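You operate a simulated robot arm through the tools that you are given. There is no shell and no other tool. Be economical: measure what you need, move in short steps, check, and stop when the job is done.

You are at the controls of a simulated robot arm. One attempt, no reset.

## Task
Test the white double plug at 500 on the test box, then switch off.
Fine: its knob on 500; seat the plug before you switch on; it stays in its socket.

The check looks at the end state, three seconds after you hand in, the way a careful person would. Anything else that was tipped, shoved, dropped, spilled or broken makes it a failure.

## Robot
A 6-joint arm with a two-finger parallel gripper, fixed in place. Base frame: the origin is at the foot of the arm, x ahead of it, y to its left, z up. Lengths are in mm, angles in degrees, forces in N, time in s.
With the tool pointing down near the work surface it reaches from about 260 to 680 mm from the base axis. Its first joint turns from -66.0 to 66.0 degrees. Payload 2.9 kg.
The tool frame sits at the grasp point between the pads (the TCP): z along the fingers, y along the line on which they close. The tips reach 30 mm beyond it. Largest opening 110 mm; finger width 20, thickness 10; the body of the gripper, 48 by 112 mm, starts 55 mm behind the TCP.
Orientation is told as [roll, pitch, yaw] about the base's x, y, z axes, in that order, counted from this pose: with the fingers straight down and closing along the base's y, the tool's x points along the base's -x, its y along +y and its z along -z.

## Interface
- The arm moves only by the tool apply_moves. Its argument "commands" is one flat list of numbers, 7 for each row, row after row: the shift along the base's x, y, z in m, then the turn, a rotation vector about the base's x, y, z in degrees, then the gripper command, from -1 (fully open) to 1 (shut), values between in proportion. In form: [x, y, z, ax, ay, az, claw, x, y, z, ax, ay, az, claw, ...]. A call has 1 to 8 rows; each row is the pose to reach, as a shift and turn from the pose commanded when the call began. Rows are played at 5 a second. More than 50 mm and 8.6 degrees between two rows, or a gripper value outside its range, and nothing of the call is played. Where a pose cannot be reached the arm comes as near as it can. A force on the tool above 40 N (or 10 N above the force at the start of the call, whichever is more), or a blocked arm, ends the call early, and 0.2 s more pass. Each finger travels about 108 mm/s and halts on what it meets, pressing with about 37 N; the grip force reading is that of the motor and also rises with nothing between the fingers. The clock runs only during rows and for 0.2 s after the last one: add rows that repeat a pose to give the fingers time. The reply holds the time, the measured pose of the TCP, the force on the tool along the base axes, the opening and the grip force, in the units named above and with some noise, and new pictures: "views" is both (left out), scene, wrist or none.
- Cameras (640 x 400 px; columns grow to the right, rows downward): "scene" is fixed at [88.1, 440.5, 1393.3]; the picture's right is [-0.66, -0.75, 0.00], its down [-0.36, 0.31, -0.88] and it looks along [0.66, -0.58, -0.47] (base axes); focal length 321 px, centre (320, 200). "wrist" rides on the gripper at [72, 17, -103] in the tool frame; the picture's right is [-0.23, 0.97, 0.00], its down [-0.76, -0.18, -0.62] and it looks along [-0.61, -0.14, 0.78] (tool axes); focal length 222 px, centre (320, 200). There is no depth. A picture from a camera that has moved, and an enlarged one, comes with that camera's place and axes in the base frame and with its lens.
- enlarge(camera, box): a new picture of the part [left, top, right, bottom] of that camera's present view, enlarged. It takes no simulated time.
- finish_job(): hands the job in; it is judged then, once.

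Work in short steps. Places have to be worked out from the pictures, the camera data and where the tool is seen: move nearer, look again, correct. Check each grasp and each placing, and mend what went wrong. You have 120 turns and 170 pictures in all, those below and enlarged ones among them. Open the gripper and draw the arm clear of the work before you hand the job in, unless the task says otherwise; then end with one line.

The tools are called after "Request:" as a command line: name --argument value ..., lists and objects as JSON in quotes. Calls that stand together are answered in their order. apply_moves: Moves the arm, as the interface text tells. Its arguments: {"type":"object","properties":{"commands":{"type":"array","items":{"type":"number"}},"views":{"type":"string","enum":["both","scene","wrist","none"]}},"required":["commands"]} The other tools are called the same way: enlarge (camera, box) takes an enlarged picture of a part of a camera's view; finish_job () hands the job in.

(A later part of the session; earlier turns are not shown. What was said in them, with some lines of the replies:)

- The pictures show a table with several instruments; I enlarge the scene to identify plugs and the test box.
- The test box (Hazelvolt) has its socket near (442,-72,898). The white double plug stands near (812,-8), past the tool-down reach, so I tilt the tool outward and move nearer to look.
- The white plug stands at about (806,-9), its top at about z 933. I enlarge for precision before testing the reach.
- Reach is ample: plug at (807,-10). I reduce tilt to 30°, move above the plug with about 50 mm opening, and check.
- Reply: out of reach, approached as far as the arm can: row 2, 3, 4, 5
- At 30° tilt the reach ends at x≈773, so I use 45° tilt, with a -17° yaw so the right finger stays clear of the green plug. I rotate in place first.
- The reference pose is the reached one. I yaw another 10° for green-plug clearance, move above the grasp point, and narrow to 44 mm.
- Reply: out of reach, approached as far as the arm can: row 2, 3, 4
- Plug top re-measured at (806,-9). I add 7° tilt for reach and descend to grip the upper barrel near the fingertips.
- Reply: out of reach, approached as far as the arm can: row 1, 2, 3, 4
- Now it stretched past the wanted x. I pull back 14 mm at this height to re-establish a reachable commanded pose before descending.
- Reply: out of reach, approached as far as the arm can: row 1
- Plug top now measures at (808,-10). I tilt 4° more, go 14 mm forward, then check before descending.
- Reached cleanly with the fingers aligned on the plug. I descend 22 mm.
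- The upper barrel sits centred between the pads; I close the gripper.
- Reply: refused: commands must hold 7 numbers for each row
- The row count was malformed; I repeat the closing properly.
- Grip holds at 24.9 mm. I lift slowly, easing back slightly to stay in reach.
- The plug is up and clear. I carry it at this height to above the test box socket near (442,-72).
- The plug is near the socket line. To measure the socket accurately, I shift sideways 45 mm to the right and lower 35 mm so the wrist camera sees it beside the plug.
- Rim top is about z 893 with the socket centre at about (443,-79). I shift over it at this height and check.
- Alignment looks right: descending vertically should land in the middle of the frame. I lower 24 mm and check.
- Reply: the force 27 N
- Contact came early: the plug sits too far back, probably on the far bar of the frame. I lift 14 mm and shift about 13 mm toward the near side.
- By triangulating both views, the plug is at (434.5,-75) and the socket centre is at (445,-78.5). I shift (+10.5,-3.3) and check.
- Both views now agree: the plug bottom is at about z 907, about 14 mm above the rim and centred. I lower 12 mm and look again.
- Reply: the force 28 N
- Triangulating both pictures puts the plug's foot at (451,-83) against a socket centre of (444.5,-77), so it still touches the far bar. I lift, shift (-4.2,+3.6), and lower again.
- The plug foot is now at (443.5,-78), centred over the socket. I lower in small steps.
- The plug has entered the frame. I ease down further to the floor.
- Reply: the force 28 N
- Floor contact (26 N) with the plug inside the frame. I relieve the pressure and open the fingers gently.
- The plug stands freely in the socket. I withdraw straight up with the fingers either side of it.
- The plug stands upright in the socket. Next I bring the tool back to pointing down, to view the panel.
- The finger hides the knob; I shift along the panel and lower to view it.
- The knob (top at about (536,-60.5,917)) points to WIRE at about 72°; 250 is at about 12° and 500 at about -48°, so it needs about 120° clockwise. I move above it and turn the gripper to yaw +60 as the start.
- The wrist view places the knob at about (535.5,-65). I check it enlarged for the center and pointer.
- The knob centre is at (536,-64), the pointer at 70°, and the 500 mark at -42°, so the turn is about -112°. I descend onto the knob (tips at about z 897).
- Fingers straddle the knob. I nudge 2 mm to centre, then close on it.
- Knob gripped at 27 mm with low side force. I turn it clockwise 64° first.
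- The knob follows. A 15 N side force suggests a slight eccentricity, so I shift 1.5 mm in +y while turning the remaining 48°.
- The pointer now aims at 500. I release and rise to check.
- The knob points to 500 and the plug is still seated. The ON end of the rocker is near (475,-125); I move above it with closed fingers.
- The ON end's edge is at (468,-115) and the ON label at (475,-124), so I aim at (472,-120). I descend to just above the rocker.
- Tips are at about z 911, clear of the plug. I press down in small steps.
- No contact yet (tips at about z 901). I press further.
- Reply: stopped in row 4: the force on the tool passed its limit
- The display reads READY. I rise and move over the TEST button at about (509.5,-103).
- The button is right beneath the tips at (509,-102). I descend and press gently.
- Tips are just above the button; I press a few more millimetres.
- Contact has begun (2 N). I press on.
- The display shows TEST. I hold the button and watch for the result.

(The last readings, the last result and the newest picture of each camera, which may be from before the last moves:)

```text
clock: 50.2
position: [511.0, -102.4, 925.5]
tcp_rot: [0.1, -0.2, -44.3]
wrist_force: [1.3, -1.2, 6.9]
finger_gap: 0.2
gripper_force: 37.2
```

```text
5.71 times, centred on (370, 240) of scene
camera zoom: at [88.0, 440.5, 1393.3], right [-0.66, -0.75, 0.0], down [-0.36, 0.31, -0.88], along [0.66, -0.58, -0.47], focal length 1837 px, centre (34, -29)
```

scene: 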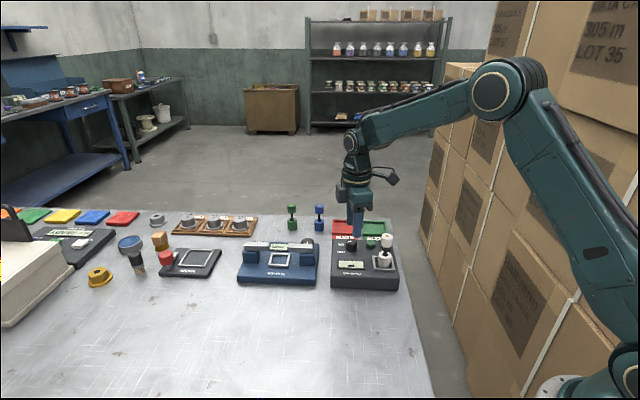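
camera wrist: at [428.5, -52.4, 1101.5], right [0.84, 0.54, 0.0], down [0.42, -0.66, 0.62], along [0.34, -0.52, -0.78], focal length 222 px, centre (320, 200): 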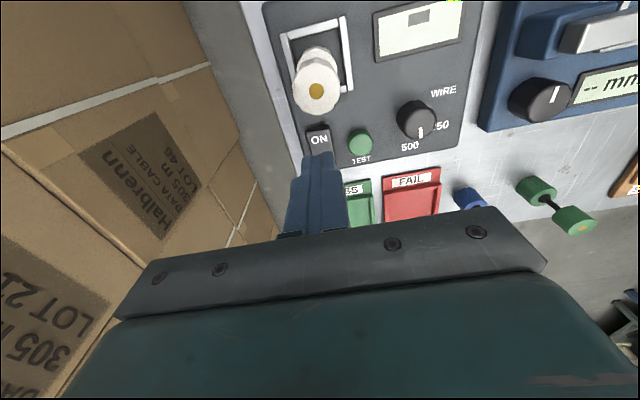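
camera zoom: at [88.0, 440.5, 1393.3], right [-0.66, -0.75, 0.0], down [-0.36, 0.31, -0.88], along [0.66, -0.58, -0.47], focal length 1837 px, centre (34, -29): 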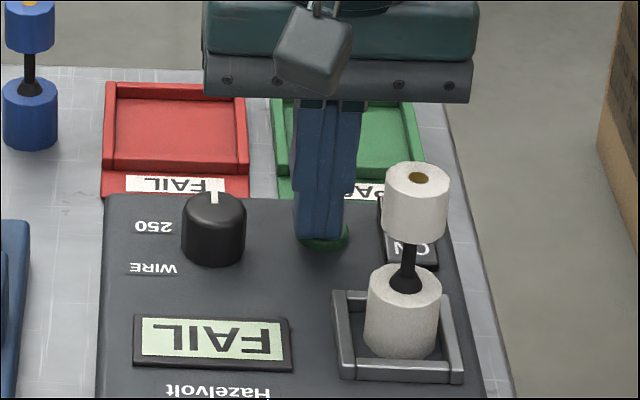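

The test completed with the result FAIL on the display. Now I lift and go above the OFF end at (494.5,-143.5).

Request:
apply_moves --commands '[0, 0, 0.02, 0, 0, 0, 1, 0, 0, 0.035, 0, 0, 0, 1, -0.008, -0.02, 0.035, 0, 0, 0, 1, -0.016, -0.0407, 0.035, 0, 0, 0, 1, -0.016, -0.0407, 0.02, 0, 0, 0, 1, -0.016, -0.0407, 0.02, 0, 0, 0, 1]' --views "none"

Request:
enlarge --camera "scene" --box '[325, 205, 415, 275]'

Request:
enlarge --camera "wrist" --box '[240, 60, 400, 180]'

```text
clock: 51.6
position: [495.5, -142.0, 944.1]
tcp_rot: [0.1, -0.2, -44.2]
wrist_force: [0.1, 0.8, -1.1]
finger_gap: 0.0
gripper_force: 37.0
```

```text
5.71 times, centred on (370, 240) of scene
camera zoom: at [88.1, 440.5, 1393.3], right [-0.66, -0.75, 0.0], down [-0.36, 0.31, -0.88], along [0.66, -0.58, -0.47], focal length 1837 px, centre (34, -29)
```

zoom: 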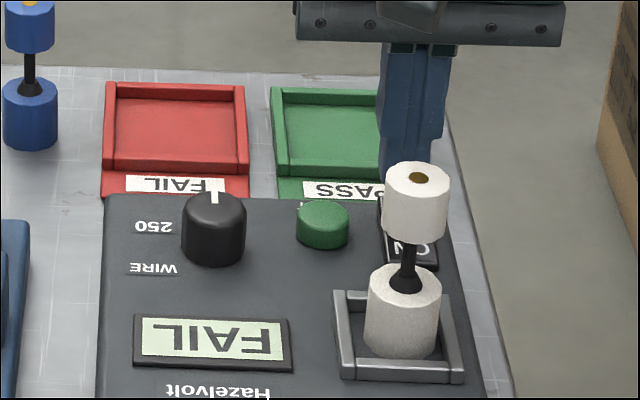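

```text
3.33 times, centred on (320, 120) of wrist
camera zoom: at [455.7, -79.9, 1046.9], right [0.84, 0.54, 0.0], down [0.42, -0.66, 0.62], along [0.34, -0.52, -0.78], focal length 740 px, centre (320, 467)
```

zoom: 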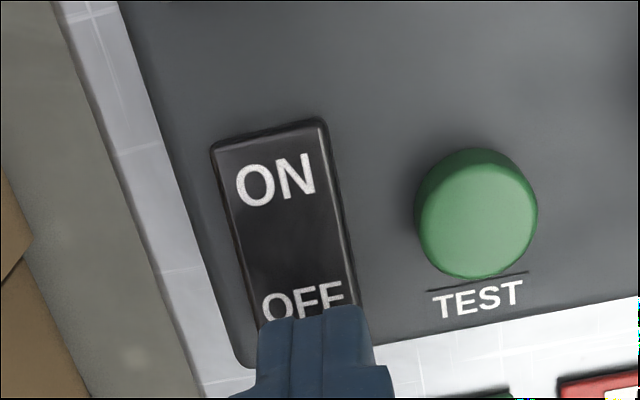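

The tips are over the OFF end. I press down in small steps.

Request:
apply_moves --commands '[0, 0, -0.006, 0, 0, 0, 1, 0, 0, -0.01, 0, 0, 0, 1, 0, 0, -0.013, 0, 0, 0, 1, 0, 0, -0.015, 0, 0, 0, 1, 0, 0, -0.017, 0, 0, 0, 1, 0, 0, -0.019, 0, 0, 0, 1]' --views "none"

Request:
enlarge --camera "scene" --box '[325, 205, 415, 275]'

```text
clock: 53.0
position: [494.7, -144.0, 928.9]
tcp_rot: [0.2, -0.3, -44.1]
wrist_force: [1.2, 3.8, 18.2]
finger_gap: 0.0
gripper_force: 37.3
```

```text
5.71 times, centred on (370, 240) of scene
camera zoom: at [87.9, 440.7, 1393.3], right [-0.66, -0.75, 0.0], down [-0.36, 0.31, -0.88], along [0.66, -0.58, -0.47], focal length 1837 px, centre (34, -29)
```

zoom: 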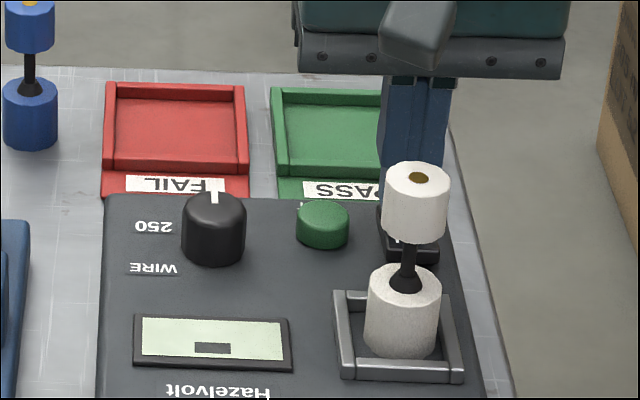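

The display is off again. I raise the arm well clear and open the gripper.

Request:
apply_moves --commands '[0, 0, 0.03, 0, 0, 0, 1, 0, 0, 0.07, 0, 0, 0, 1, 0, 0, 0.11, 0, 0, 0, 0.5, -0.01, -0.01, 0.15, 0, 0, 0, -0.2, -0.02, -0.02, 0.19, 0, 0, 0, -0.8, -0.03, -0.03, 0.22, 0, 0, 0, -1, -0.03, -0.03, 0.22, 0, 0, 0, -1]' --views "both"

Request:
enlarge --camera "scene" --box '[235, 195, 415, 300]'

Request:
enlarge --camera "wrist" --box '[240, 20, 440, 170]'

```text
clock: 54.6
position: [463.7, -174.6, 1147.3]
tcp_rot: [0.0, -0.2, -44.2]
wrist_force: [0.0, 0.7, 0.0]
finger_gap: 110.2
gripper_force: 0.0
camera wrist: at [423.7, -112.2, 1250.6], right [0.84, 0.54, 0.0], down [0.42, -0.66, 0.62], along [0.34, -0.52, -0.78], focal length 222 px, centre (320, 200)
```

scene: 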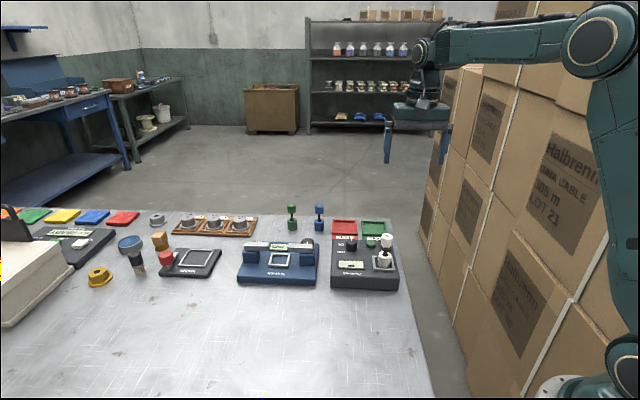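
wrist: 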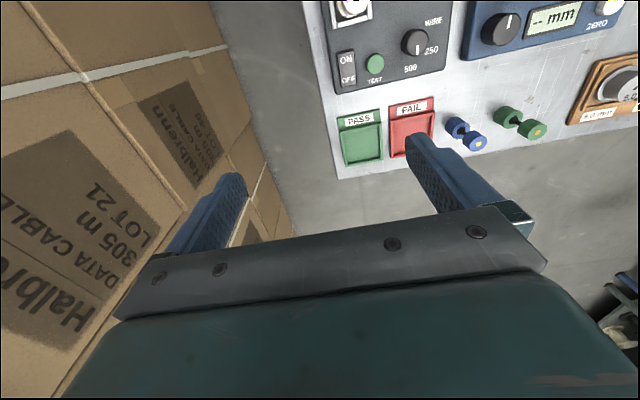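

```text
3.56 times, centred on (325, 248) of scene
camera zoom: at [88.1, 440.5, 1393.3], right [-0.66, -0.75, 0.0], down [-0.36, 0.31, -0.88], along [0.66, -0.58, -0.47], focal length 1143 px, centre (302, 31)
```

zoom: 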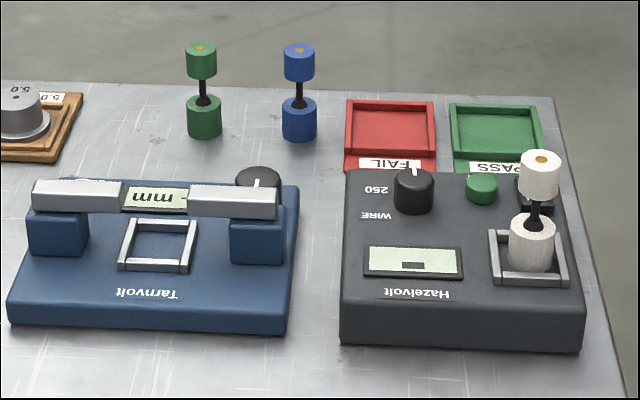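

```text
2.67 times, centred on (340, 95) of wrist
camera zoom: at [423.7, -112.2, 1250.6], right [0.84, 0.54, 0.0], down [0.42, -0.66, 0.62], along [0.34, -0.52, -0.78], focal length 592 px, centre (267, 480)
```

zoom: 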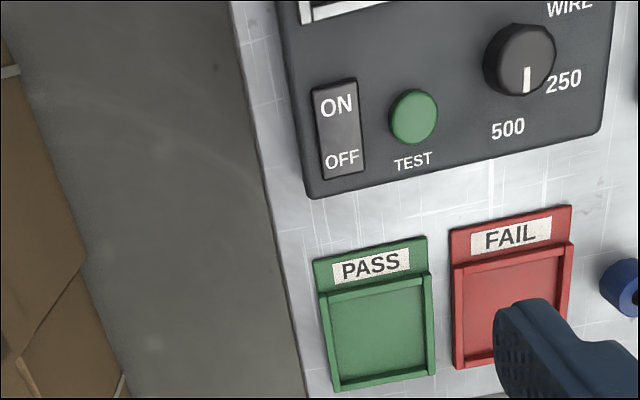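

The arm is clear and open. The knob points to 500, the rocker is at OFF with the display out, the white plug stands in its socket, and everything else is in place.

Request:
finish_job

```text
The job is handed in.
```

I tested the white double plug at 500 on the test box, and the display read FAIL. The plug was seated before switching on, the box is switched off with the knob still on 500, and the plug is still in its socket.
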